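You operate a simulated robot arm through the tools that you are given. There is no shell and no other tool.

You are at the controls of a simulated two-armed robot. One attempt, no reset.

TASK
Charge the white battery in the grey charger until its lamp turns green, then rack it again.
Fine: push the charger's loose plug home while the black strip is off; well 2; strip off again after; the other batteries stay on the rack.

It is judged by the outcome, as a careful person would: the job done as asked, and still so three seconds after it is handed in. It fails if anything else is knocked over, pushed out of place, dropped, spilled or broken.

THE ROBOT
Two 7-joint arms with two-finger parallel grippers on one trunk that stands fixed in place. Base frame: the origin is at the foot of the trunk, x ahead of it, y to its left, z up. Lengths are in mm, angles in rad, forces in N, time in s.
The left shoulder is at [70, 177, 1195], the right one opposite. With the tool pointing down near the work surface each hand reaches from about 280 to 720 mm from the base axis, measured 20 degrees to its own side. Payload 3.43 kg a hand.
The TCP of each hand is the grasp point between the finger pads, 30 mm short of the fingertips. In the tool frame z runs along the fingers and y along their closing line. Largest opening 94 mm; finger width 28, thickness 10; the body of the gripper, 50 by 96 mm, starts 55 mm behind the TCP.
Orientation is that of the tool frame in the base frame, as a unit quaternion [x, y, z, w]. With the fingers straight down and closing along the base's y, the tool's x points along the base's -x, its y along +y and its z along -z.

THE INTERFACE
- The arms move only by the tool move_arm. It takes "left_series", "right_series" or both (then of equal length, played together; a hand with none holds still); each is a list that holds one entry, the list of rows, each a list of 7 numbers: the shift along the tool's x, y, z in units of 30 mm (1.0 is 30 mm), then the turn, a rotation vector about the tool's x, y, z in units of 5 degrees (1.0 is 5 degrees), then the finger opening in m, from 0 to 0.094. In form: [[[tx, ty, tz, rx, ry, rz, grip], ...]]. A call has 1 to 20 rows; each row shifts and turns the commanded pose from where the row before left it, along the tool's axes as they then stand. A call with a number of a shift or a turn outside -1 to 1 is refused whole. Rows are played at 5 a second. More than 50 mm and 0.15 rad between two rows, or a gripper value outside its range, and nothing of the call is played. Where a pose cannot be reached the arm comes as near as it can. A force on the tool above 50 N (or 10 N above the force at the start of the call, whichever is more), or a blocked arm, ends the call early, and 0.2 s more pass. The fingers move at their own pace (about 153 mm/s each) and stop on an object; they squeeze with about 22 N. The grip force told is the motor's: it shows also when the fingers shut on nothing. Time passes only in rows, and 0.2 s behind the last, so rows that do not move let the fingers close. The reply holds the time, the measured pose of the TCP, the force on the tool along the base axes, the opening and the grip force, in the units named above and with some noise, with the torque about the TCP (base axes, N m) and any sound that the robot's microphone picked up.
- Cameras (640 x 400 px; columns grow to the right, rows downward): "scene" is now at [120.6, 42.5, 1502.6]; the picture's right is [0.50, -0.86, 0.00], its down [-0.59, -0.34, -0.73] and it looks along [0.63, 0.37, -0.69] (base axes); focal length 321 px, centre (320, 200). "left" rides on the left gripper at [76, -14, -102] in its tool frame; the picture's right is [0.18, 0.98, 0.00], its down [-0.75, 0.14, -0.64] and it looks along [-0.63, 0.12, 0.77] (tool axes); focal length 243 px, centre (320, 200). "right" rides on the right gripper at [76, 14, -103] in its tool frame; the picture's right is [-0.18, 0.98, 0.00], its down [-0.75, -0.14, -0.64] and it looks along [-0.63, -0.12, 0.77] (tool axes); focal length 243 px, centre (320, 200). There is no depth. A picture from a camera that has moved, and an enlarged one, comes with that camera's place and axes in the base frame and with its lens.
- capture(camera): a new picture of that camera. It takes no simulated time.
- lift_body(by): slides the trunk up (or, below 0, down) by that many mm; the arms and the scene camera ride with it, the base frame stays. It gives what a move gives, with no picture.
- head_to(pan, tilt): turns the head with the scene camera to pan (to the left, within 1.501 rad either way) and tilt (down, from -0.506 to 1.204), counted from straight ahead of the robot. It gives what a move gives.
- inspect(camera, box): a new picture of the part [left, top, right, bottom] of that camera's present view, enlarged. It takes no simulated time.
- sign_off(): hands the job in; it is judged then, once.

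Places have to be worked out from the pictures, the camera data and where the tool is seen. Open the grippers and draw the arms clear of the work before you hand the job in, unless the task says otherwise.

The tools are called as a command line: name --argument value ..., lists and objects as JSON in quotes. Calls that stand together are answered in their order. move_arm: Moves the arms, as the interface text tells. Its arguments: {"type":"object","properties":{"left_series":{"type":"array","items":{"type":"array","items":{"type":"array","items":{"type":"number"}}}},"right_series":{"type":"array","items":{"type":"array","items":{"type":"array","items":{"type":"number"}}}}},"required":[]} The other tools are called the same way: lift_body (by) slides the trunk up or down; head_to (pan, tilt) turns the head that bears the scene camera; capture (camera) takes a picture; inspect (camera, box) takes an enlarged picture of a part of a camera's view; sign_off () hands the job in.

At the start:

```text
t: 0.0
left_position: [205.1, 212.1, 1272.5]
left_ee_rot: [-0.001, 1.0, -0.001, 0.0]
left_contact_force: [0.4, -0.5, -0.1]
left_moment: [-0.02, -0.02, -0.02]
left_opening: 94.3
left_grasp_force: 0.0
right_position: [358.5, 0.6, 1279.7]
right_ee_rot: [0.0, 1.0, 0.0, 0.001]
right_contact_force: [-0.5, 0.2, 0.5]
right_moment: [0.01, 0.02, -0.01]
right_opening: 93.9
right_grasp_force: 0.1
trunk travel left (down, up): [-775.0, 65.0]
head pan, tilt: [0.525, 0.756]
```

scene: 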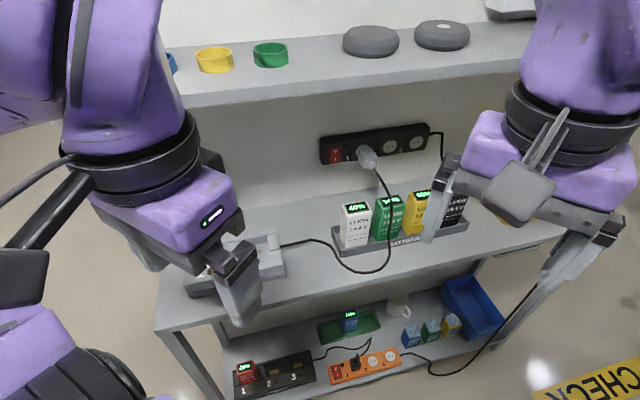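
right: 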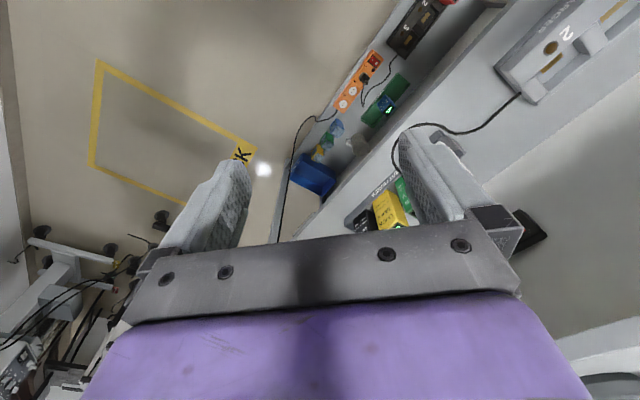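
left: 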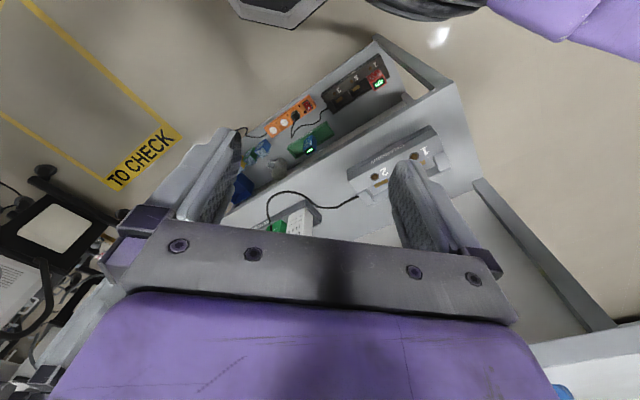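

The pictures show a black strip on the back panel with a plug in it, a rack of four batteries, and the grey charger behind the left gripper. I take enlarged views before moving anything.

inspect --camera "scene" --box '[300, 110, 480, 222]'

inspect --camera "scene" --box '[320, 170, 480, 270]'

inspect --camera "left" --box '[220, 80, 480, 242]'

inspect --camera "scene" --box '[150, 200, 350, 325]'

inspect --camera "right" --box '[320, 0, 640, 200]'

```text
3.56 times, centred on (390, 166) of scene
camera zoom: at [120.6, 42.5, 1502.6], right [0.5, -0.86, 0.0], down [-0.59, -0.34, -0.73], along [0.63, 0.37, -0.69], focal length 1143 px, centre (71, 321)
```

zoom: 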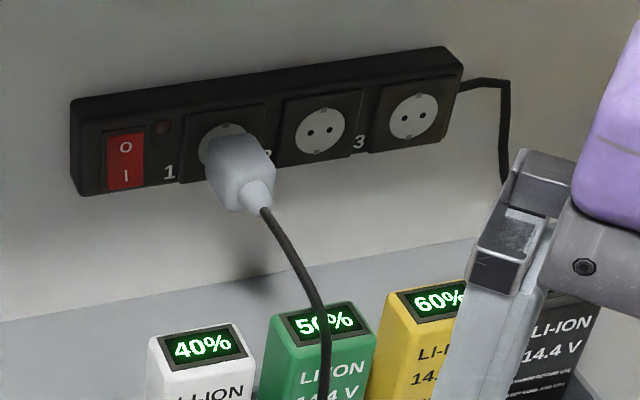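

```text
4.00 times, centred on (400, 220) of scene
camera zoom: at [120.6, 42.5, 1502.6], right [0.5, -0.86, 0.0], down [-0.59, -0.34, -0.73], along [0.63, 0.37, -0.69], focal length 1286 px, centre (0, 120)
```

zoom: 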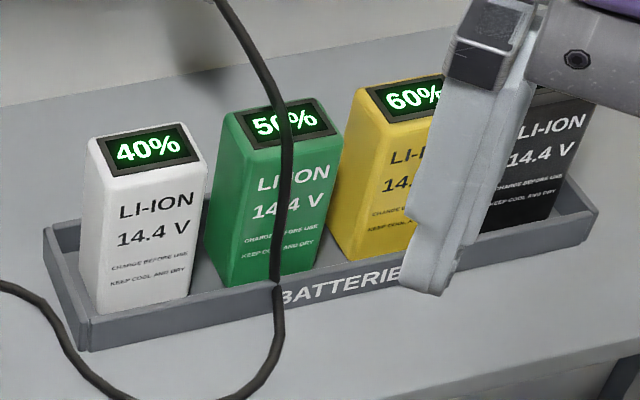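

```text
2.46 times, centred on (350, 161) of left
camera zoom: at [126.2, 197.6, 1375.5], right [-0.19, 0.98, 0.0], down [0.75, 0.14, 0.64], along [0.63, 0.12, -0.77], focal length 597 px, centre (246, 296)
```

zoom: 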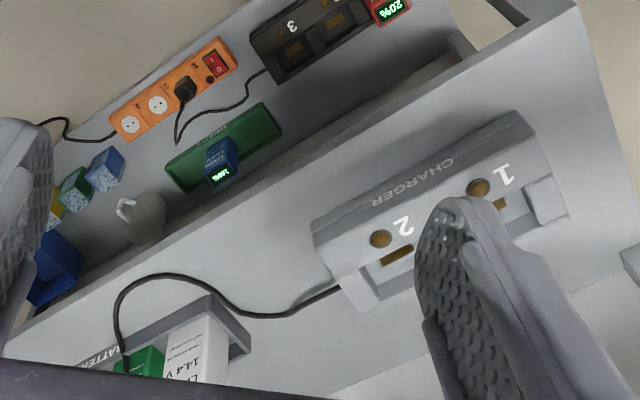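

```text
3.20 times, centred on (250, 262) of scene
camera zoom: at [120.6, 42.5, 1502.6], right [0.5, -0.86, 0.0], down [-0.59, -0.34, -0.73], along [0.63, 0.37, -0.69], focal length 1028 px, centre (544, 0)
```

zoom: 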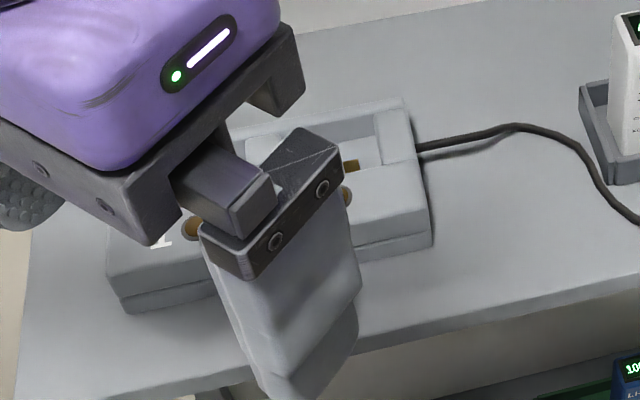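

```text
2.00 times, centred on (480, 100) of right
camera zoom: at [282.2, 15.0, 1381.6], right [0.18, 0.98, 0.0], down [0.75, -0.14, 0.64], along [0.63, -0.12, -0.77], focal length 485 px, centre (0, 400)
```

zoom: 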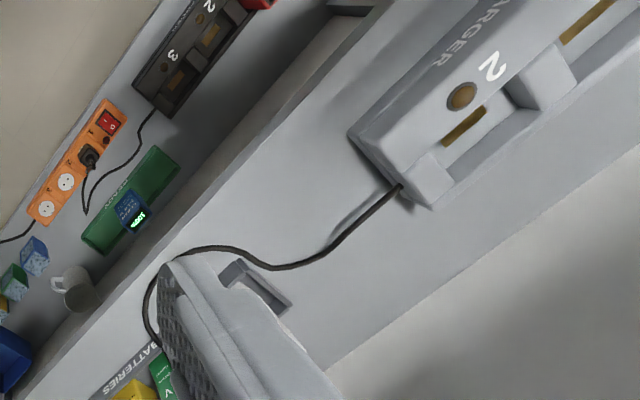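

From triangulation between the wrist cameras, lamp 2 of the charger sits near (417, 382, 906), and the shelf runs about 45° to the base. I draw both arms aside, left hand to +y and right hand to -y, to clear the view.

move_arm --left_series '[[[0, 1, 0, 0, 0, 0, 0.094], [0, 1, 0, 0, 0, 0, 0.094], [0, 1, 0, 0, 0, 0, 0.094], [0, 1, 0, 0, 0, 0, 0.094], [0, 1, 0, 0, 0, 0, 0.094], [0, 1, 0, 0, 0, 0, 0.094]]]' --right_series '[[[0, -1, 0, 0, 0, 0, 0.094], [0, -1, 0, 0, 0, 0, 0.094], [0.5, -1, 0, 0, 0, 0, 0.094], [0.5, -1, 0, 0, 0, 0, 0.094], [0.5, -1, 0, 0, 0, 0, 0.094], [0.5, -1, 0, 0, 0, 0, 0.094]]]'

capture --camera "scene"

capture --camera "left"

capture --camera "right"

```text
t: 1.4
left_position: [247.8, 286.4, 1245.3]
left_ee_rot: [-0.001, 1.0, 0.0, 0.001]
left_contact_force: [0.1, -0.4, 0.2]
left_moment: [-0.02, -0.02, 0.02]
left_opening: 94.1
left_grasp_force: 0.1
left hand out of reach, approached as far as the arm can: row 2, 3, 4, 5, 6
right_position: [296.7, -181.7, 1278.9]
right_ee_rot: [-0.001, 1.0, 0.0, -0.001]
right_contact_force: [0.6, -0.9, 0.3]
right_moment: [0.03, -0.01, -0.03]
right_opening: 94.2
right_grasp_force: 0.1
trunk travel left (down, up): [-775.0, 65.0]
head pan, tilt: [0.525, 0.756]
```

```text
taken
camera scene: at [119.9, 40.4, 1502.8], right [0.5, -0.86, 0.0], down [-0.59, -0.34, -0.73], along [0.63, 0.37, -0.68], focal length 321 px, centre (320, 200)
```

scene: 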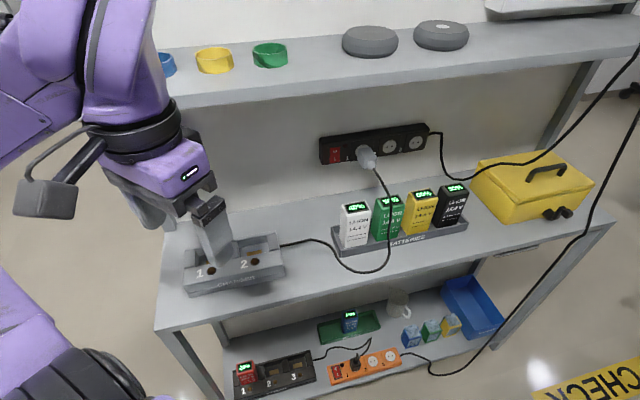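

```text
taken
camera left: at [170.3, 272.7, 1347.3], right [-0.19, 0.98, 0.0], down [0.75, 0.14, 0.64], along [0.63, 0.12, -0.77], focal length 243 px, centre (320, 200)
```

left: 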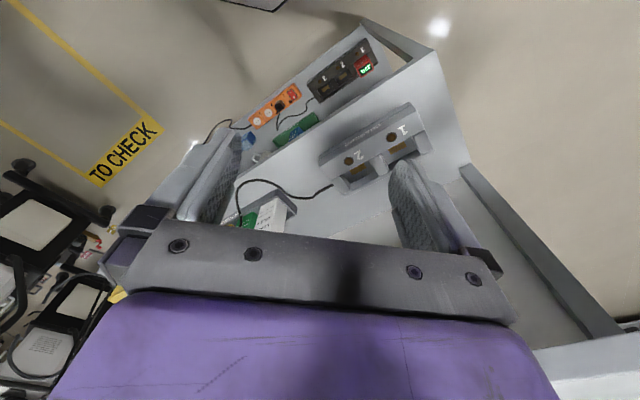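

```text
taken
camera right: at [220.2, -168.4, 1380.8], right [0.18, 0.98, 0.0], down [0.75, -0.14, 0.64], along [0.63, -0.12, -0.77], focal length 243 px, centre (320, 200)
```

right: 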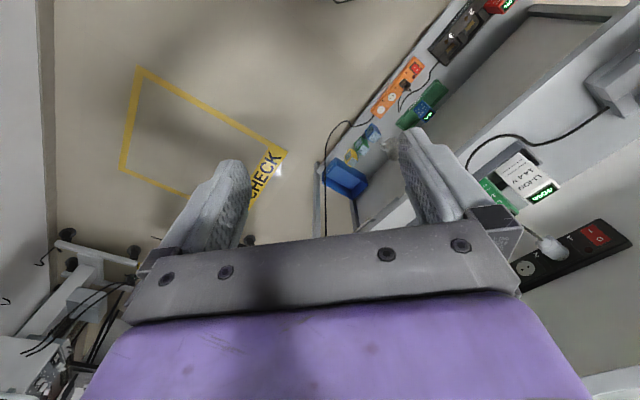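

The two wrist views agree: lamps at about (349, 447, 906) and (415, 381, 906), strip switch at about (729, 350, 1018), plug head at about (741, 266, 1034). I zoom in on the charger, strip and rack now that they are less covered.

inspect --camera "scene" --box '[170, 220, 300, 302]'

inspect --camera "scene" --box '[310, 110, 450, 198]'

inspect --camera "scene" --box '[320, 165, 480, 265]'

inspect --camera "left" --box '[230, 80, 450, 220]'

inspect --camera "right" --box '[460, 80, 640, 300]'

```text
4.88 times, centred on (235, 261) of scene
camera zoom: at [119.9, 40.4, 1502.8], right [0.5, -0.86, 0.0], down [-0.59, -0.34, -0.73], along [0.63, 0.37, -0.68], focal length 1568 px, centre (735, -98)
```

zoom: 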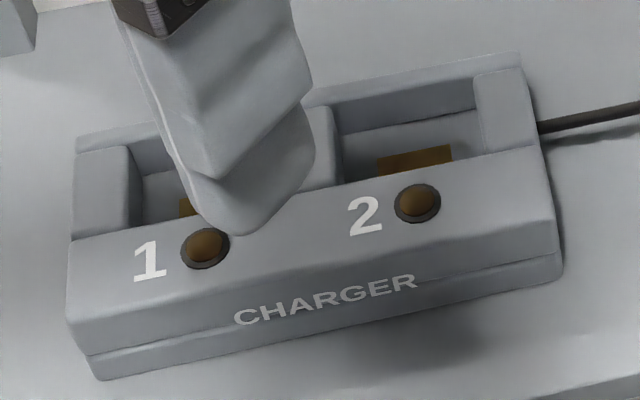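

```text
4.55 times, centred on (380, 154) of scene
camera zoom: at [119.9, 40.4, 1502.8], right [0.5, -0.86, 0.0], down [-0.59, -0.34, -0.73], along [0.63, 0.37, -0.68], focal length 1461 px, centre (47, 409)
```

zoom: 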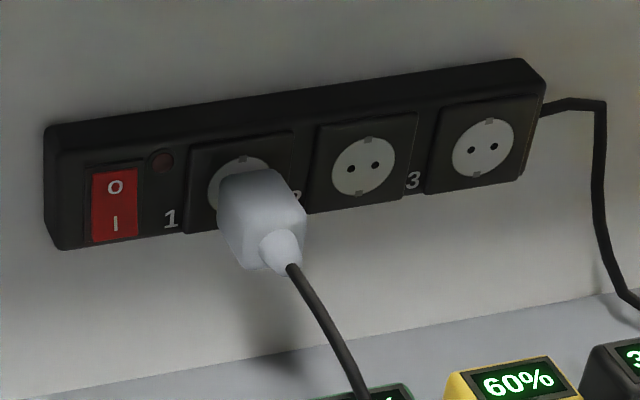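

```text
4.00 times, centred on (400, 215) of scene
camera zoom: at [119.9, 40.4, 1502.8], right [0.5, -0.86, 0.0], down [-0.59, -0.34, -0.73], along [0.63, 0.37, -0.68], focal length 1286 px, centre (0, 140)
```

zoom: 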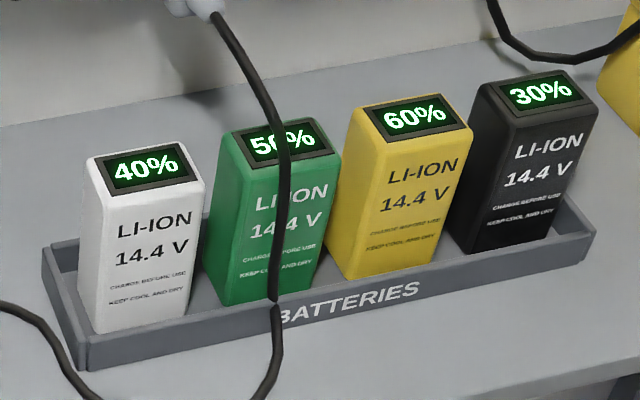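

```text
2.86 times, centred on (340, 150) of left
camera zoom: at [170.3, 272.7, 1347.3], right [-0.19, 0.98, 0.0], down [0.75, 0.14, 0.64], along [0.63, 0.12, -0.77], focal length 693 px, centre (263, 343)
```

zoom: 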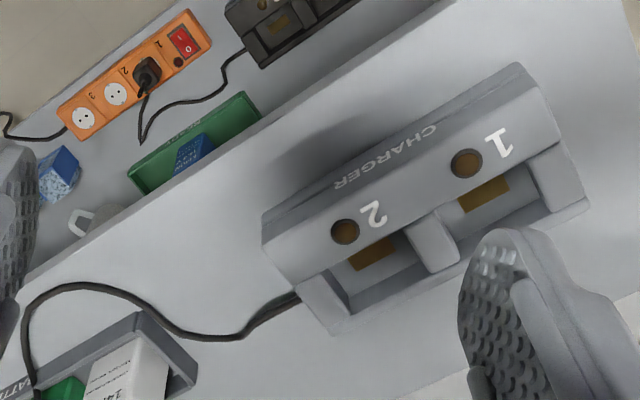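

```text
1.82 times, centred on (550, 190) of right
camera zoom: at [220.2, -168.4, 1380.8], right [0.18, 0.98, 0.0], down [0.75, -0.14, 0.64], along [0.63, -0.12, -0.77], focal length 441 px, centre (-98, 218)
```

zoom: 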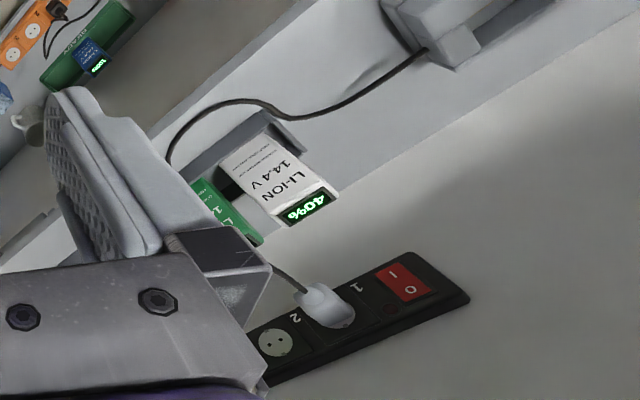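

Working in shelf coordinates (u along the shelf to the right, v into it, both at 45°), I put the white battery at u 272, v 597 with its top near z 981, the table near z 847 and the strip face near v 763. I bring the left hand lower and yaw it to face the shelf for a closer look at the strip.

move_arm --left_series '[[[0, 0, 0.65, 0, 0, -1, 0.094], [0, 0, 0.65, 0, 0, -1, 0.094], [0, 0, 0.65, 0, 0, -1, 0.094], [0, 0, 0.65, 0, 0, -1, 0.094], [0, 0, 0.65, 0, 0, -1, 0.094], [0, 0, 0.65, 0, 0, -1, 0.094], [0, 0, 0.65, 0, 0, -1, 0.094], [0, 0, 0.65, 0, 0, -1, 0.094], [0, 0, 0.65, 0, 0, -1, 0.094]]]'

capture --camera "scene"

capture --camera "left"

```text
t: 3.4
left_position: [299.0, 300.8, 1099.2]
left_ee_rot: [-0.385, 0.923, -0.001, -0.001]
left_contact_force: [0.0, 0.0, -0.4]
left_moment: [0.0, 0.02, 0.02]
left_opening: 94.3
left_grasp_force: 0.0
left hand out of reach, approached as far as the arm can: row 4, 5, 6, 7, 8, 9
right_position: [298.7, -180.6, 1278.1]
right_ee_rot: [0.001, 1.0, 0.0, 0.0]
right_contact_force: [0.1, 0.2, -0.2]
right_moment: [0.02, -0.02, 0.03]
right_opening: 94.2
right_grasp_force: 0.0
trunk travel left (down, up): [-775.0, 65.0]
head pan, tilt: [0.525, 0.756]
```

```text
taken
camera scene: at [120.9, 42.9, 1502.6], right [0.5, -0.86, 0.0], down [-0.59, -0.34, -0.73], along [0.63, 0.37, -0.69], focal length 321 px, centre (320, 200)
```

scene: 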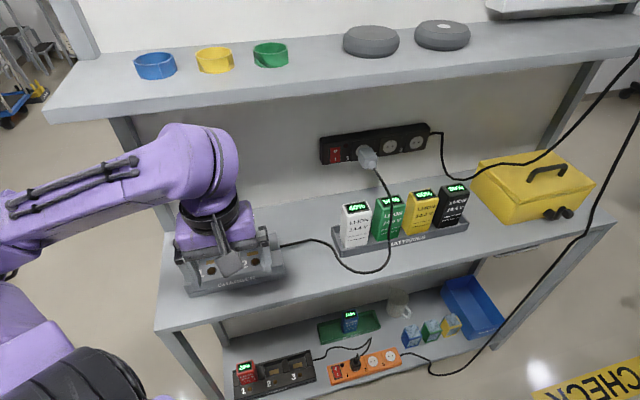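

```text
taken
camera left: at [253.9, 237.3, 1202.6], right [-0.83, 0.56, 0.0], down [0.43, 0.64, 0.64], along [0.36, 0.53, -0.77], focal length 243 px, centre (320, 200)
```

left: 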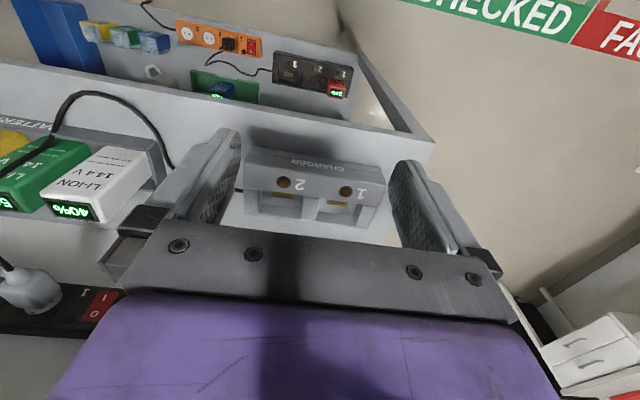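

The hand is now yawed 45° at about u -1, v 424, z 1099, short of the commanded row because that spot was too close in. I shift it along +u towards the rack at this height, which stays well above the battery tops.

move_arm --left_series '[[[-0.2, -1, 0, 0, 0, 0, 0.094], [-0.2, -1, 0, 0, 0, 0, 0.094], [-0.2, -1, 0, 0, 0, 0, 0.094], [-0.2, -1, 0, 0, 0, 0, 0.094], [-0.2, -1, 0, 0, 0, 0, 0.094], [-0.2, -1, 0, 0, 0, 0, 0.094], [-0.2, -1, 0, 0, 0, 0, 0.094], [-0.2, -1, 0, 0, 0, 0, 0.094]]]'

capture --camera "left"

```text
t: 5.2
left_position: [505.3, 161.4, 1104.0]
left_ee_rot: [-0.383, 0.924, 0.0, -0.001]
left_contact_force: [1.0, 0.2, 0.6]
left_moment: [0.01, 0.03, 0.01]
left_opening: 94.1
left_grasp_force: 0.0
right_position: [298.7, -183.1, 1278.0]
right_ee_rot: [0.0, 1.0, 0.001, -0.002]
right_contact_force: [0.4, -0.1, 0.7]
right_moment: [0.01, -0.01, -0.01]
right_opening: 93.8
right_grasp_force: 0.0
trunk travel left (down, up): [-775.0, 65.0]
head pan, tilt: [0.525, 0.756]
```

```text
taken
camera left: at [460.5, 98.4, 1206.3], right [-0.83, 0.56, 0.0], down [0.43, 0.63, 0.64], along [0.36, 0.53, -0.77], focal length 243 px, centre (320, 200)
```

left: 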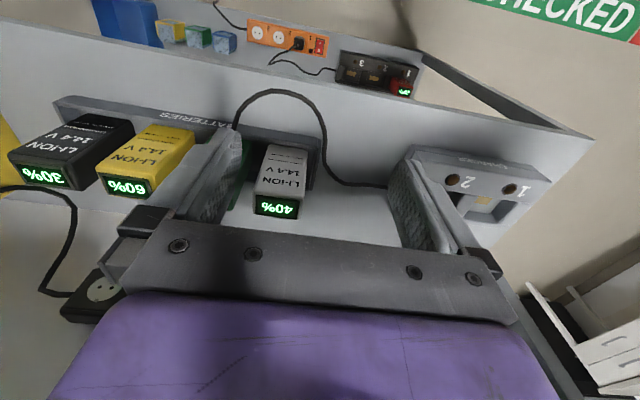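

The hand followed exactly to u 243, v 471, z 1104, and I see the batteries right below. I pitch the tool 45° forward so that the wrist camera looks level at the strip and plug.

move_arm --left_series '[[[0, 0, 0, 0, -1, 0, 0.094], [0, 0, 0, 0, -1, 0, 0.094], [0, 0, 0, 0, -1, 0, 0.094], [0, 0, 0, 0, -1, 0, 0.094], [0, 0, 0, 0, -1, 0, 0.094], [0, 0, 0, 0, -1, 0, 0.094], [0, 0, 0, 0, -1, 0, 0.094], [0, 0, 0, 0, -1, 0, 0.094], [0, 0, 0, 0, -1, 0, 0.094]]]'

capture --camera "left"

capture --camera "scene"

```text
t: 7.2
left_position: [503.8, 168.3, 1103.6]
left_ee_rot: [-0.366, 0.853, 0.135, 0.346]
left_contact_force: [-0.1, 0.3, -0.2]
left_moment: [-0.02, 0.01, -0.03]
left_opening: 93.8
left_grasp_force: 0.1
right_position: [296.7, -180.3, 1279.6]
right_ee_rot: [0.0, 1.0, 0.0, -0.001]
right_contact_force: [-0.3, -0.5, 0.4]
right_moment: [0.02, 0.02, -0.02]
right_opening: 94.2
right_grasp_force: 0.0
trunk travel left (down, up): [-775.0, 65.0]
head pan, tilt: [0.525, 0.756]
```

```text
taken
camera left: at [424.8, 68.5, 1125.6], right [-0.8, 0.59, -0.15], down [-0.05, 0.19, 0.98], along [0.6, 0.79, -0.12], focal length 243 px, centre (320, 200)
```

left: 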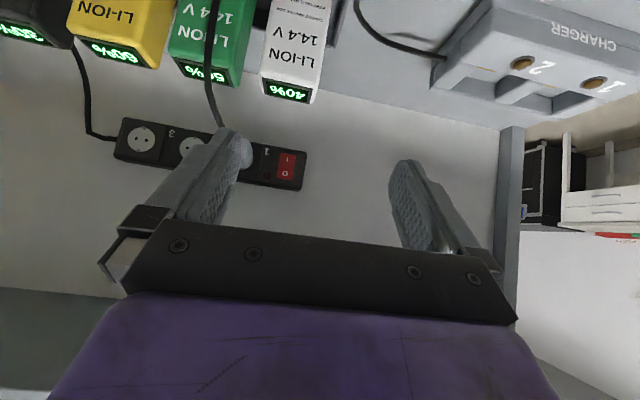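

```text
taken
camera scene: at [120.7, 42.3, 1502.6], right [0.5, -0.86, 0.0], down [-0.59, -0.34, -0.73], along [0.63, 0.37, -0.69], focal length 321 px, centre (320, 200)
```

scene: 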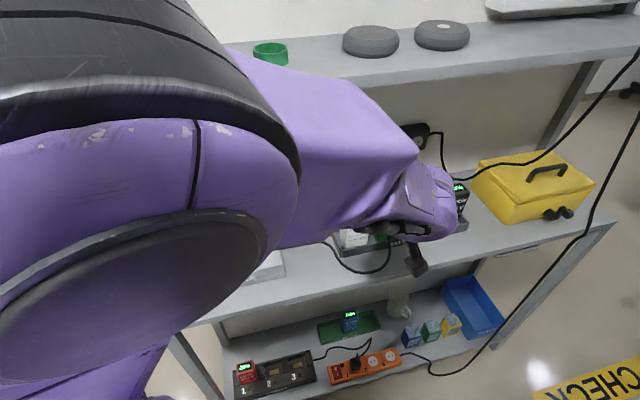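

From here the strip is seen nearly level (picture upside down): switch at the right end, with the plug hidden behind one finger. I move 80 mm along +u so that the plug shows between the fingers.

move_arm --left_series '[[[0, -0.9, 0, 0, 0, 0, 0.094], [0, -0.9, 0, 0, 0, 0, 0.094], [0, -0.9, 0, 0, 0, 0, 0.094]]]'

capture --camera "left"

inspect --camera "left" --box '[180, 60, 400, 220]'

```text
t: 8.0
left_position: [564.6, 113.3, 1121.0]
left_ee_rot: [-0.375, 0.85, 0.12, 0.349]
left_contact_force: [0.0, 0.0, 0.4]
left_moment: [-0.03, 0.03, 0.0]
left_opening: 94.0
left_grasp_force: 0.1
right_position: [298.6, -181.6, 1279.2]
right_ee_rot: [0.001, 1.0, 0.0, -0.001]
right_contact_force: [0.1, -0.2, -0.3]
right_moment: [0.0, 0.02, 0.01]
right_opening: 94.1
right_grasp_force: 0.1
trunk travel left (down, up): [-775.0, 65.0]
head pan, tilt: [0.525, 0.756]
```

```text
taken
camera left: at [486.6, 12.8, 1143.8], right [-0.8, 0.58, -0.18], down [-0.07, 0.22, 0.97], along [0.6, 0.79, -0.13], focal length 243 px, centre (320, 200)
```

left: 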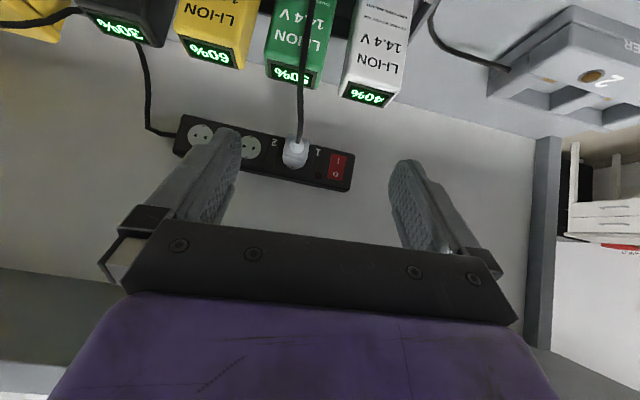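

```text
2.50 times, centred on (290, 140) of left
camera zoom: at [486.6, 12.8, 1143.8], right [-0.8, 0.58, -0.18], down [-0.07, 0.22, 0.97], along [0.6, 0.79, -0.13], focal length 606 px, centre (395, 350)
```

zoom: 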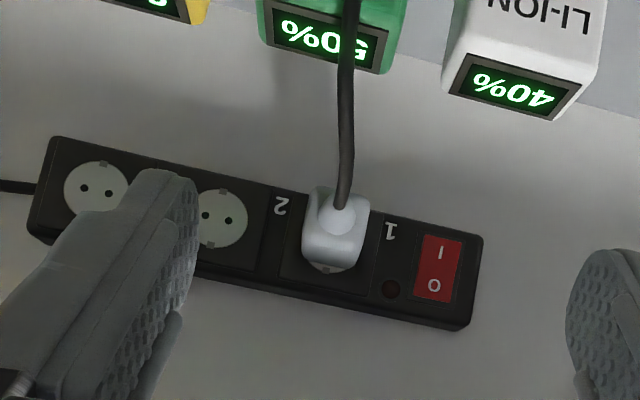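

The level view puts the switch centre at about u 263, v 747, z 1031 and the plug's cable cone tip at u 337, v 680, z 1033, with the strip lamp dark. I play still rows to see how the pose settles before approaching.

move_arm --left_series '[[[0, 0, 0, 0, 0, 0, 0.094], [0, 0, 0, 0, 0, 0, 0.094]]]'

inspect --camera "left" --box '[250, 100, 380, 200]'

```text
t: 8.6
left_position: [564.9, 114.5, 1116.1]
left_ee_rot: [-0.377, 0.851, 0.122, 0.345]
left_contact_force: [-0.7, -0.4, 0.1]
left_moment: [0.02, -0.02, 0.01]
left_opening: 94.1
left_grasp_force: 0.1
right_position: [297.4, -181.2, 1278.4]
right_ee_rot: [0.0, 1.0, 0.0, 0.0]
right_contact_force: [-0.1, -0.9, 0.6]
right_moment: [-0.05, -0.03, -0.02]
right_opening: 94.1
right_grasp_force: 0.0
trunk travel left (down, up): [-775.0, 65.0]
head pan, tilt: [0.525, 0.756]
```

```text
4.00 times, centred on (315, 150) of left
camera zoom: at [486.7, 15.1, 1141.1], right [-0.8, 0.57, -0.18], down [-0.06, 0.21, 0.97], along [0.6, 0.79, -0.14], focal length 970 px, centre (340, 400)
```

zoom: 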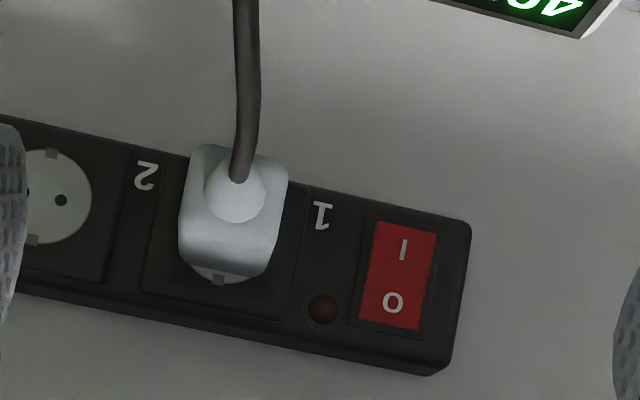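

The plug body is about 34 mm wide, centred at u 337, z 1030 with its back face near v 693, and it stands roughly 10 mm out from the socket. I bring the hand in front of it, with the fingers partly closed so they can straddle the cable cone, and level the tool a little more.

move_arm --left_series '[[[-0.25, -0.113, 0.895, 0, 0, 0, 0.05], [-0.25, -0.113, 0.895, 0, 0, 0, 0.05], [-0.25, -0.113, 0.895, 0, 0, 0, 0.05], [-0.25, -0.113, 0.895, 0, 0, 0, 0.05], [-0.25, -0.113, 0.895, 0, 0, 0, 0.05], [0, 0, 0, 0, -1, 0, 0.05], [0, 0, 0, 0, -1, 0, 0.05], [0, 0, 0, 0, 0, 0, 0.05]]]'

capture --camera "left"

capture --camera "scene"

capture --camera "right"

```text
t: 10.4
left_position: [660.4, 193.4, 1030.6]
left_ee_rot: [-0.353, 0.817, 0.175, 0.42]
left_contact_force: [-0.5, 0.4, 0.1]
left_moment: [-0.03, -0.03, 0.03]
left_opening: 49.8
left_grasp_force: 0.0
right_position: [298.2, -180.3, 1277.9]
right_ee_rot: [-0.001, 1.0, 0.0, 0.001]
right_contact_force: [-0.1, 0.4, -0.6]
right_moment: [0.0, 0.0, -0.01]
right_opening: 94.1
right_grasp_force: 0.0
trunk travel left (down, up): [-775.0, 65.0]
head pan, tilt: [0.525, 0.756]
```

```text
taken
camera left: at [581.0, 91.2, 1029.9], right [-0.79, 0.6, -0.16], down [-0.16, 0.05, 0.99], along [0.6, 0.8, 0.06], focal length 243 px, centre (320, 200)
```

left: 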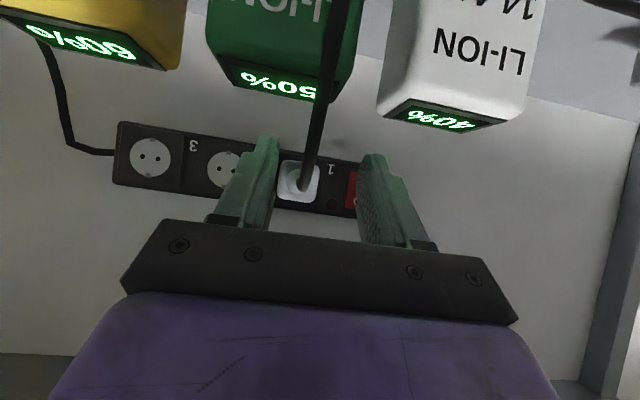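

```text
taken
camera scene: at [121.0, 42.3, 1502.6], right [0.5, -0.86, 0.0], down [-0.59, -0.34, -0.73], along [0.63, 0.37, -0.69], focal length 321 px, centre (320, 200)
```

scene: 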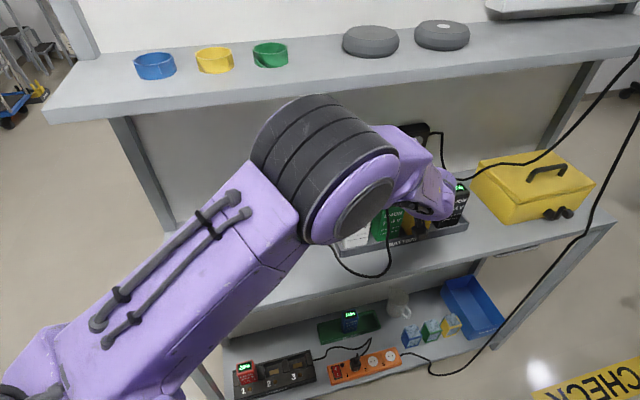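

```text
taken
camera right: at [221.5, -166.3, 1380.8], right [0.18, 0.98, 0.0], down [0.75, -0.14, 0.64], along [0.63, -0.12, -0.77], focal length 243 px, centre (320, 200)
```

right: 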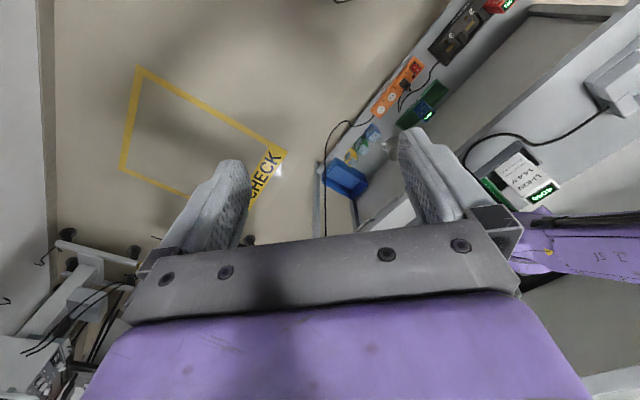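

The hand is at u 330, v 604, z 1031; the plug's back centre re-measures at u 337.3, z 1030. I centre on it, set the gap to 24 mm so the fingers pass either side of the cone, and creep 30 mm closer.

move_arm --left_series '[[[-0.36, -0.143, 0.35, 0, 0, 0, 0.025], [-0.36, -0.143, 0.35, 0, 0, 0, 0.025], [0, 0, 0, 0, 0, 0, 0.025], [0, 0, 0, 0, 0, 0, 0.025]]]'

capture --camera "left"

inspect --camera "left" --box '[240, 120, 400, 240]'

```text
t: 11.4
left_position: [685.8, 202.9, 1038.4]
left_ee_rot: [-0.347, 0.818, 0.175, 0.424]
left_contact_force: [-1.0, 0.4, -0.1]
left_moment: [0.04, -0.01, 0.01]
left_opening: 24.9
left_grasp_force: 0.1
right_position: [298.9, -181.4, 1278.3]
right_ee_rot: [0.0, 1.0, -0.001, 0.001]
right_contact_force: [0.1, -0.1, -0.4]
right_moment: [0.01, 0.0, 0.02]
right_opening: 94.0
right_grasp_force: 0.1
trunk travel left (down, up): [-775.0, 65.0]
head pan, tilt: [0.525, 0.756]
```

```text
taken
camera left: at [606.4, 101.9, 1036.0], right [-0.78, 0.61, -0.16], down [-0.17, 0.04, 0.99], along [0.6, 0.79, 0.07], focal length 243 px, centre (320, 200)
```

left: 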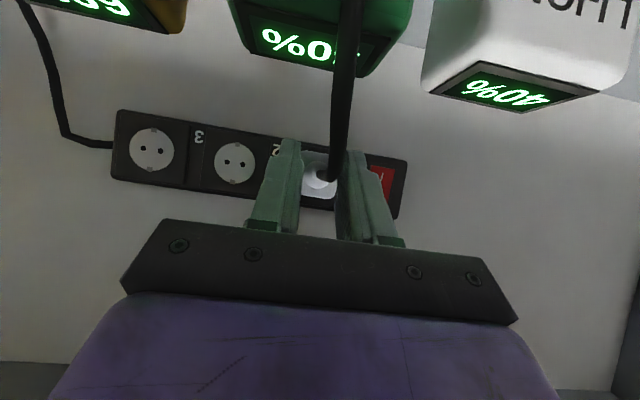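

```text
3.33 times, centred on (320, 180) of left
camera zoom: at [606.4, 101.9, 1036.0], right [-0.78, 0.61, -0.16], down [-0.17, 0.04, 0.99], along [0.6, 0.79, 0.07], focal length 809 px, centre (320, 267)
```

zoom: 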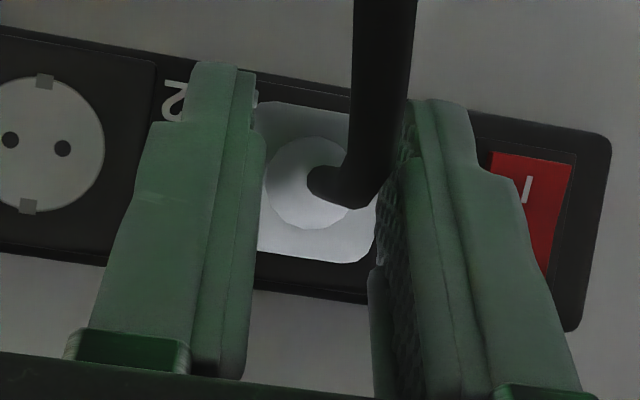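

The plug centre is at about u 336.5 while the finger gap is centred near u 340, and the contact height is right. I shift 3.5 mm towards -u and go 25 mm further in, stopping just short of the plug's back.

move_arm --left_series '[[[-0.24, 0.06, 0.34, 0, 0, 0, 0.024], [-0.24, 0.06, 0.34, 0, 0, 0, 0.024], [0, 0, 0, 0, 0, 0, 0.024], [0, 0, 0, 0, 0, 0, 0.024]]]'

inspect --camera "left" --box '[240, 120, 400, 240]'

inspect --camera "scene" --box '[320, 100, 520, 225]'

```text
t: 12.4
left_position: [700.7, 219.2, 1037.2]
left_ee_rot: [-0.344, 0.819, 0.177, 0.424]
left_contact_force: [0.4, -0.2, -0.2]
left_moment: [0.0, 0.01, -0.03]
left_opening: 23.9
left_grasp_force: 0.0
right_position: [296.6, -181.4, 1279.1]
right_ee_rot: [0.0, 1.0, 0.0, 0.0]
right_contact_force: [-0.8, 0.1, -0.4]
right_moment: [0.01, 0.0, -0.01]
right_opening: 94.0
right_grasp_force: 0.0
trunk travel left (down, up): [-775.0, 65.0]
head pan, tilt: [0.525, 0.756]
```

```text
3.33 times, centred on (320, 180) of left
camera zoom: at [620.5, 119.6, 1034.7], right [-0.78, 0.61, -0.15], down [-0.17, 0.04, 0.99], along [0.61, 0.79, 0.07], focal length 809 px, centre (320, 267)
```

zoom: 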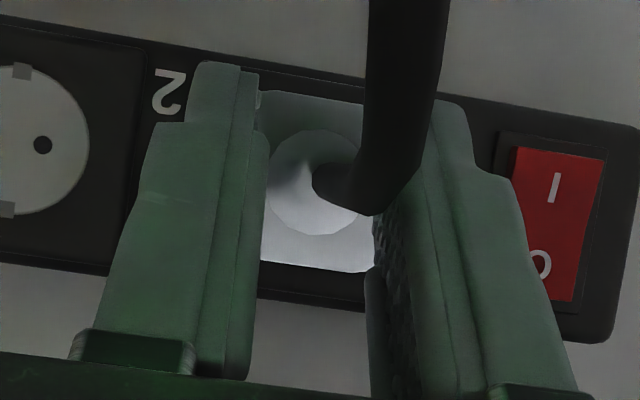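

```text
3.20 times, centred on (420, 162) of scene
camera zoom: at [120.6, 42.2, 1502.6], right [0.5, -0.86, 0.0], down [-0.59, -0.34, -0.73], along [0.63, 0.37, -0.69], focal length 1028 px, centre (0, 320)
```

zoom: 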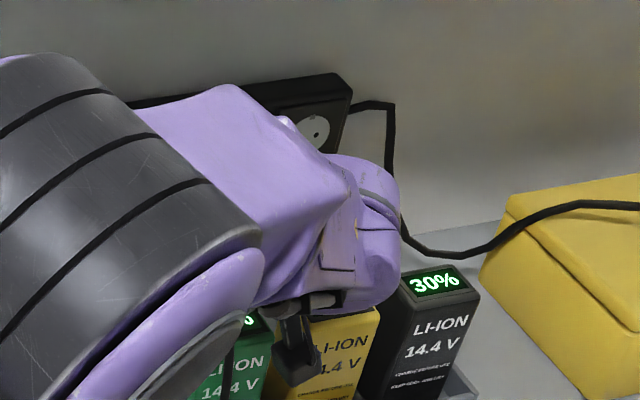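

In the same picture the finger gap is centred at u 336, matching the plug cone at u 336, and the cable runs free between the fingers. I advance 12 mm and watch the force for contact.

move_arm --left_series '[[[-0.116, 0, 0.163, 0, 0, 0, 0.024], [-0.116, 0, 0.163, 0, 0, 0, 0.024], [0, 0, 0, 0, 0, 0, 0.024]]]'

inspect --camera "left" --box '[240, 120, 400, 240]'

```text
t: 13.2
left_position: [710.6, 227.5, 1040.3]
left_ee_rot: [-0.342, 0.819, 0.176, 0.426]
left_contact_force: [-0.4, 0.6, 0.5]
left_moment: [0.01, 0.0, 0.0]
left_opening: 24.1
left_grasp_force: 0.0
right_position: [297.4, -180.2, 1279.2]
right_ee_rot: [0.0, 1.0, 0.0, 0.0]
right_contact_force: [0.3, 0.3, 1.0]
right_moment: [0.01, 0.02, 0.01]
right_opening: 94.1
right_grasp_force: 0.0
trunk travel left (down, up): [-775.0, 65.0]
head pan, tilt: [0.525, 0.756]
```

```text
3.33 times, centred on (320, 180) of left
camera zoom: at [628.1, 126.5, 1035.6], right [-0.77, 0.62, -0.15], down [-0.17, 0.04, 0.99], along [0.61, 0.79, 0.07], focal length 809 px, centre (320, 267)
```

zoom: 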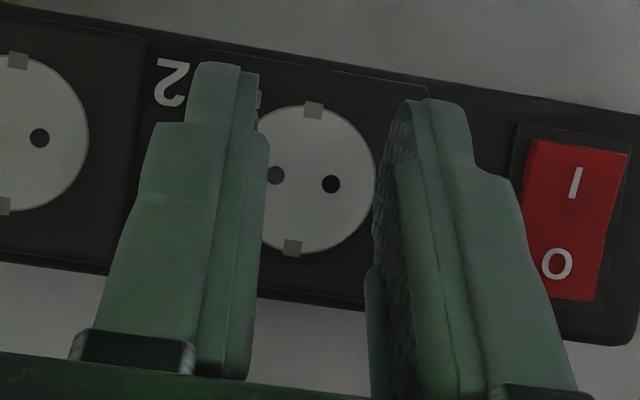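

The plug is no longer in socket 1; it has come out of the socket. I stop and look from every camera for where it went.

capture --camera "left"

capture --camera "scene"

inspect --camera "right" --box '[460, 80, 640, 300]'

inspect --camera "scene" --box '[300, 170, 480, 282]'

```text
taken
camera left: at [628.1, 126.5, 1035.6], right [-0.77, 0.62, -0.15], down [-0.17, 0.04, 0.99], along [0.61, 0.79, 0.07], focal length 243 px, centre (320, 200)
```

left: 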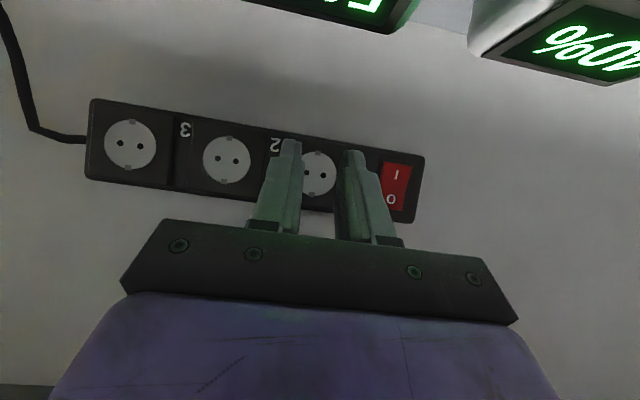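

```text
taken
camera scene: at [120.6, 42.2, 1502.6], right [0.5, -0.86, 0.0], down [-0.59, -0.34, -0.73], along [0.63, 0.37, -0.69], focal length 321 px, centre (320, 200)
```

scene: 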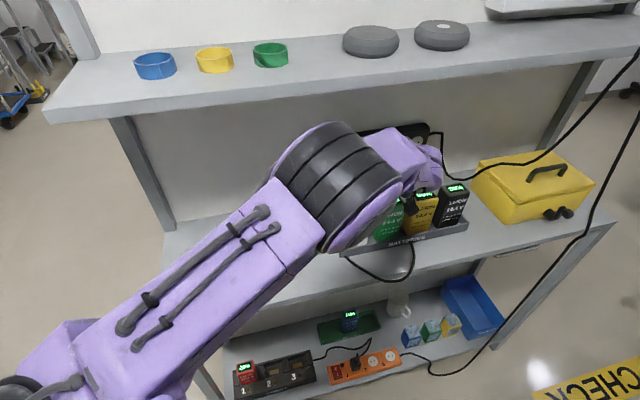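

```text
1.82 times, centred on (550, 190) of right
camera zoom: at [221.1, -166.3, 1380.9], right [0.18, 0.98, 0.0], down [0.75, -0.14, 0.64], along [0.63, -0.12, -0.77], focal length 441 px, centre (-98, 218)
```

zoom: 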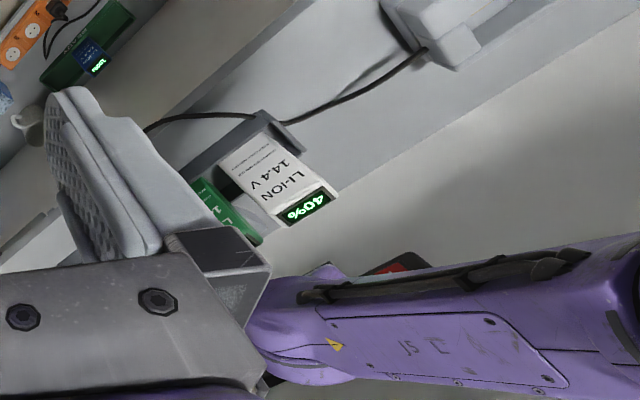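

```text
3.56 times, centred on (390, 226) of scene
camera zoom: at [120.6, 42.2, 1502.6], right [0.5, -0.86, 0.0], down [-0.59, -0.34, -0.73], along [0.63, 0.37, -0.69], focal length 1143 px, centre (71, 108)
```

zoom: 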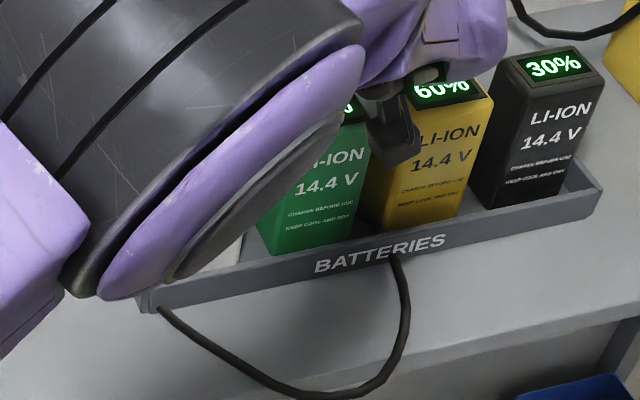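

Socket 1 is empty, and the cable now runs over the tray front and between the green and yellow batteries, so the plug has likely dropped behind the rack. I back the hand out along -v and slightly up in small steps, watching for any pull on the cable.

move_arm --left_series '[[[0.15, 0, -0.5, 0, 0, 0, 0.024], [0.15, 0, -0.5, 0, 0, 0, 0.024], [0.15, 0, -0.5, 0, 0, 0, 0.024]]]'

capture --camera "left"

inspect --camera "scene" --box '[300, 120, 480, 282]'

```text
t: 14.0
left_position: [677.0, 207.5, 1044.9]
left_ee_rot: [-0.351, 0.819, 0.181, 0.417]
left_contact_force: [0.0, 0.1, 0.1]
left_moment: [-0.01, 0.02, 0.02]
left_opening: 23.9
left_grasp_force: 0.0
right_position: [296.8, -181.0, 1278.6]
right_ee_rot: [0.001, 1.0, 0.0, 0.0]
right_contact_force: [0.0, 0.0, -0.1]
right_moment: [0.0, -0.02, 0.0]
right_opening: 94.0
right_grasp_force: 0.0
trunk travel left (down, up): [-775.0, 65.0]
head pan, tilt: [0.525, 0.756]
```

```text
taken
camera left: at [597.3, 104.9, 1043.7], right [-0.79, 0.6, -0.15], down [-0.15, 0.04, 0.99], along [0.6, 0.8, 0.06], focal length 243 px, centre (320, 200)
```

left: 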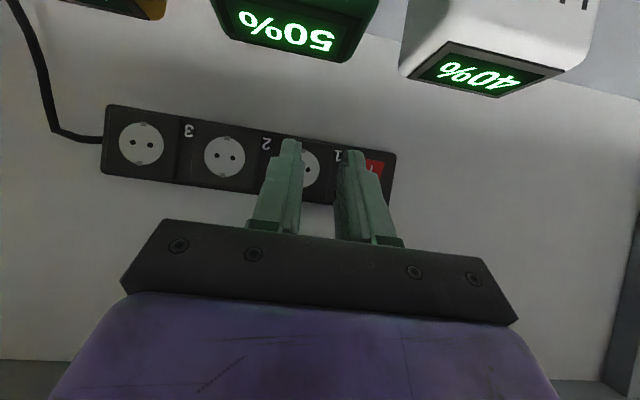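

```text
2.47 times, centred on (390, 201) of scene
camera zoom: at [120.4, 42.1, 1502.7], right [0.5, -0.86, 0.0], down [-0.59, -0.34, -0.73], along [0.63, 0.37, -0.69], focal length 794 px, centre (147, 198)
```

zoom: 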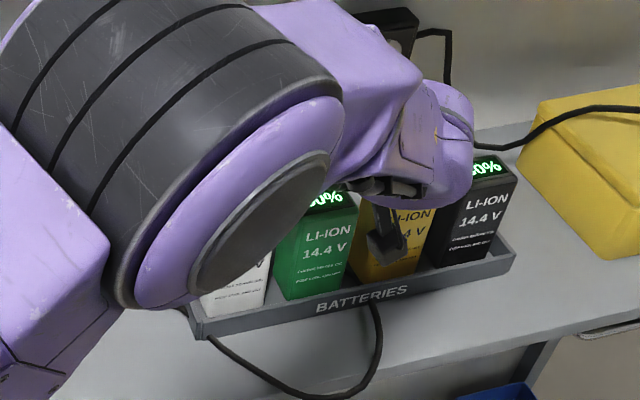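

No force built up on the way out. I continue back and up, then sideways along -u, to uncover the rack for the scene camera.

move_arm --left_series '[[[0.18, 0, -0.865, 0, 0, 0, 0.024], [0.18, 0, -0.865, 0, 0, 0, 0.024], [0.18, 0, -0.865, 0, 0, 0, 0.024], [0.18, 0, -0.865, 0, 0, 0, 0.024], [0.18, 0, -0.865, 0, 0, 0, 0.024], [0.18, 0, -0.865, 0, 0, 0, 0.024], [0, 0, 0, 0, 0, 0, 0.024]]]'

capture --camera "left"

capture --camera "scene"

```text
t: 14.9
left_position: [607.3, 159.7, 1016.5]
left_ee_rot: [-0.354, 0.84, 0.198, 0.361]
left_contact_force: [-1.5, -4.6, 28.5]
left_moment: [-0.22, -0.54, -0.14]
left_opening: 23.7
left_grasp_force: 0.4
right_position: [295.5, -181.5, 1278.5]
right_ee_rot: [0.001, 1.0, 0.0, 0.001]
right_contact_force: [0.2, 0.6, -0.4]
right_moment: [0.02, 0.06, -0.02]
right_opening: 94.0
right_grasp_force: 0.1
trunk travel left (down, up): [-775.0, 65.0]
head pan, tilt: [0.525, 0.756]
stopped in row 4 (left hand): the arm was blocked; the commanded pose is now the measured one
```

```text
taken
camera left: at [531.9, 56.3, 1025.8], right [-0.81, 0.58, -0.06], down [-0.04, 0.06, 1.0], along [0.58, 0.81, -0.03], focal length 243 px, centre (320, 200)
```

left: 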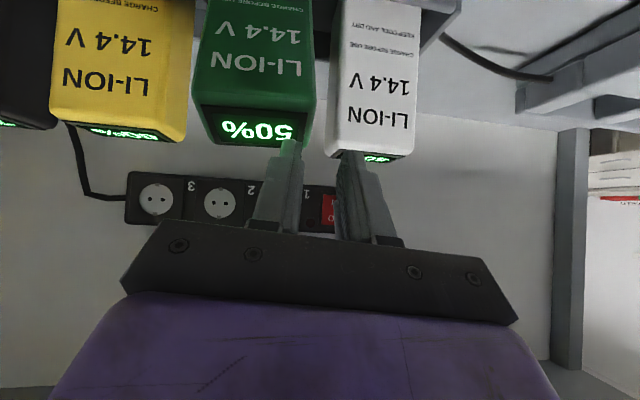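

```text
taken
camera scene: at [118.0, 40.0, 1503.0], right [0.5, -0.87, 0.0], down [-0.59, -0.34, -0.73], along [0.63, 0.37, -0.68], focal length 321 px, centre (320, 200)
```

scene: 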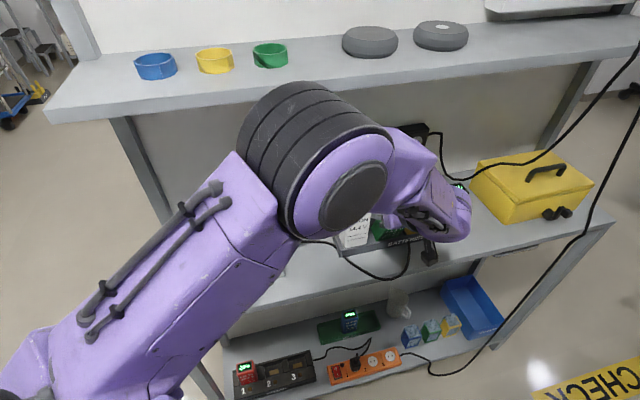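

The arm was reported blocked with about 28 N upward on the fingers, near (u 335, v 550): the hand sank instead of rising and seems to be touching the front top of the green battery. I lift straight up to release it.

move_arm --left_series '[[[-0.5, 0.05, -0.45, 0, 0, 0, 0.024], [-0.5, 0.05, -0.45, 0, 0, 0, 0.024]]]'

capture --camera "left"

capture --camera "scene"

```text
t: 15.7
left_position: [597.3, 178.2, 1014.1]
left_ee_rot: [-0.373, 0.85, 0.203, 0.313]
left_contact_force: [-0.5, -0.2, -0.2]
left_moment: [0.02, 0.01, -0.01]
left_opening: 24.1
left_grasp_force: 0.0
right_position: [296.7, -181.5, 1279.4]
right_ee_rot: [0.0, 1.0, 0.001, 0.0]
right_contact_force: [-1.3, -0.2, 0.0]
right_moment: [0.0, 0.0, -0.01]
right_opening: 93.9
right_grasp_force: 0.0
trunk travel left (down, up): [-775.0, 65.0]
head pan, tilt: [0.525, 0.756]
stopped in row 2 (left hand): the arm was blocked; the commanded pose is now the measured one
```

```text
taken
camera left: at [527.4, 71.4, 1034.5], right [-0.84, 0.54, -0.02], down [0.04, 0.1, 0.99], along [0.54, 0.84, -0.11], focal length 243 px, centre (320, 200)
```

left: 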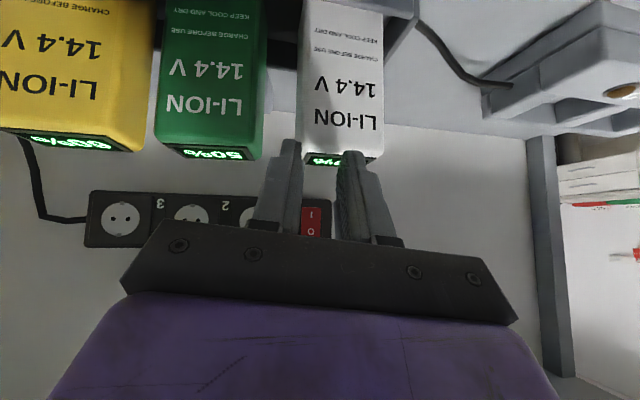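

```text
taken
camera scene: at [119.6, 41.6, 1502.7], right [0.5, -0.86, 0.0], down [-0.59, -0.34, -0.73], along [0.63, 0.37, -0.68], focal length 321 px, centre (320, 200)
```

scene: 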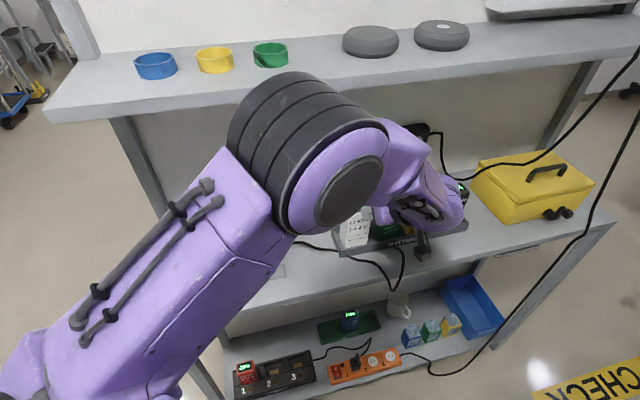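

In the blocked picture the green battery was tipped forward by the fingertip; now it looks upright again, force is back to zero, and the tips stand just in front of the white battery's top. I zoom in to check the rack before moving further.

inspect --camera "left" --box '[0, 0, 420, 260]'

inspect --camera "scene" --box '[320, 165, 480, 265]'

inspect --camera "right" --box '[460, 80, 640, 300]'

```text
1.52 times, centred on (210, 130) of left
camera zoom: at [527.4, 71.4, 1034.5], right [-0.84, 0.54, -0.02], down [0.04, 0.1, 0.99], along [0.54, 0.84, -0.11], focal length 370 px, centre (488, 307)
```

zoom: 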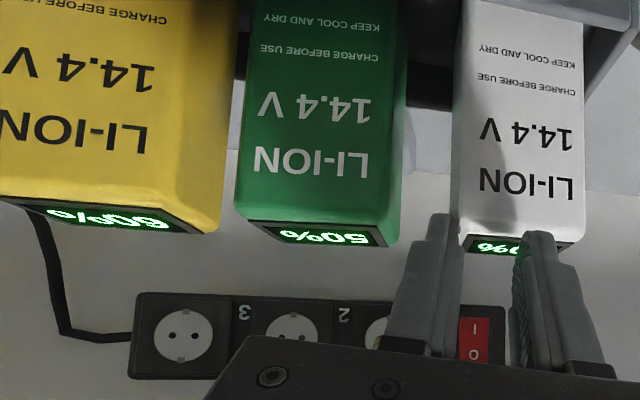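

```text
4.00 times, centred on (400, 215) of scene
camera zoom: at [119.6, 41.6, 1502.7], right [0.5, -0.86, 0.0], down [-0.59, -0.34, -0.73], along [0.63, 0.37, -0.68], focal length 1286 px, centre (0, 140)
```

zoom: 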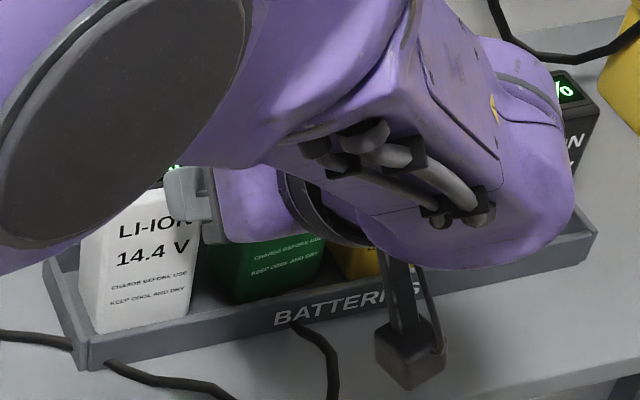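

```text
1.82 times, centred on (550, 190) of right
camera zoom: at [220.2, -166.8, 1381.0], right [0.18, 0.98, 0.0], down [0.75, -0.14, 0.64], along [0.63, -0.12, -0.77], focal length 441 px, centre (-98, 218)
```

zoom: 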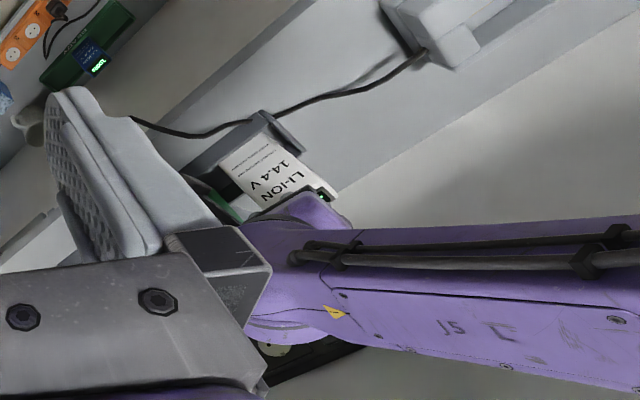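

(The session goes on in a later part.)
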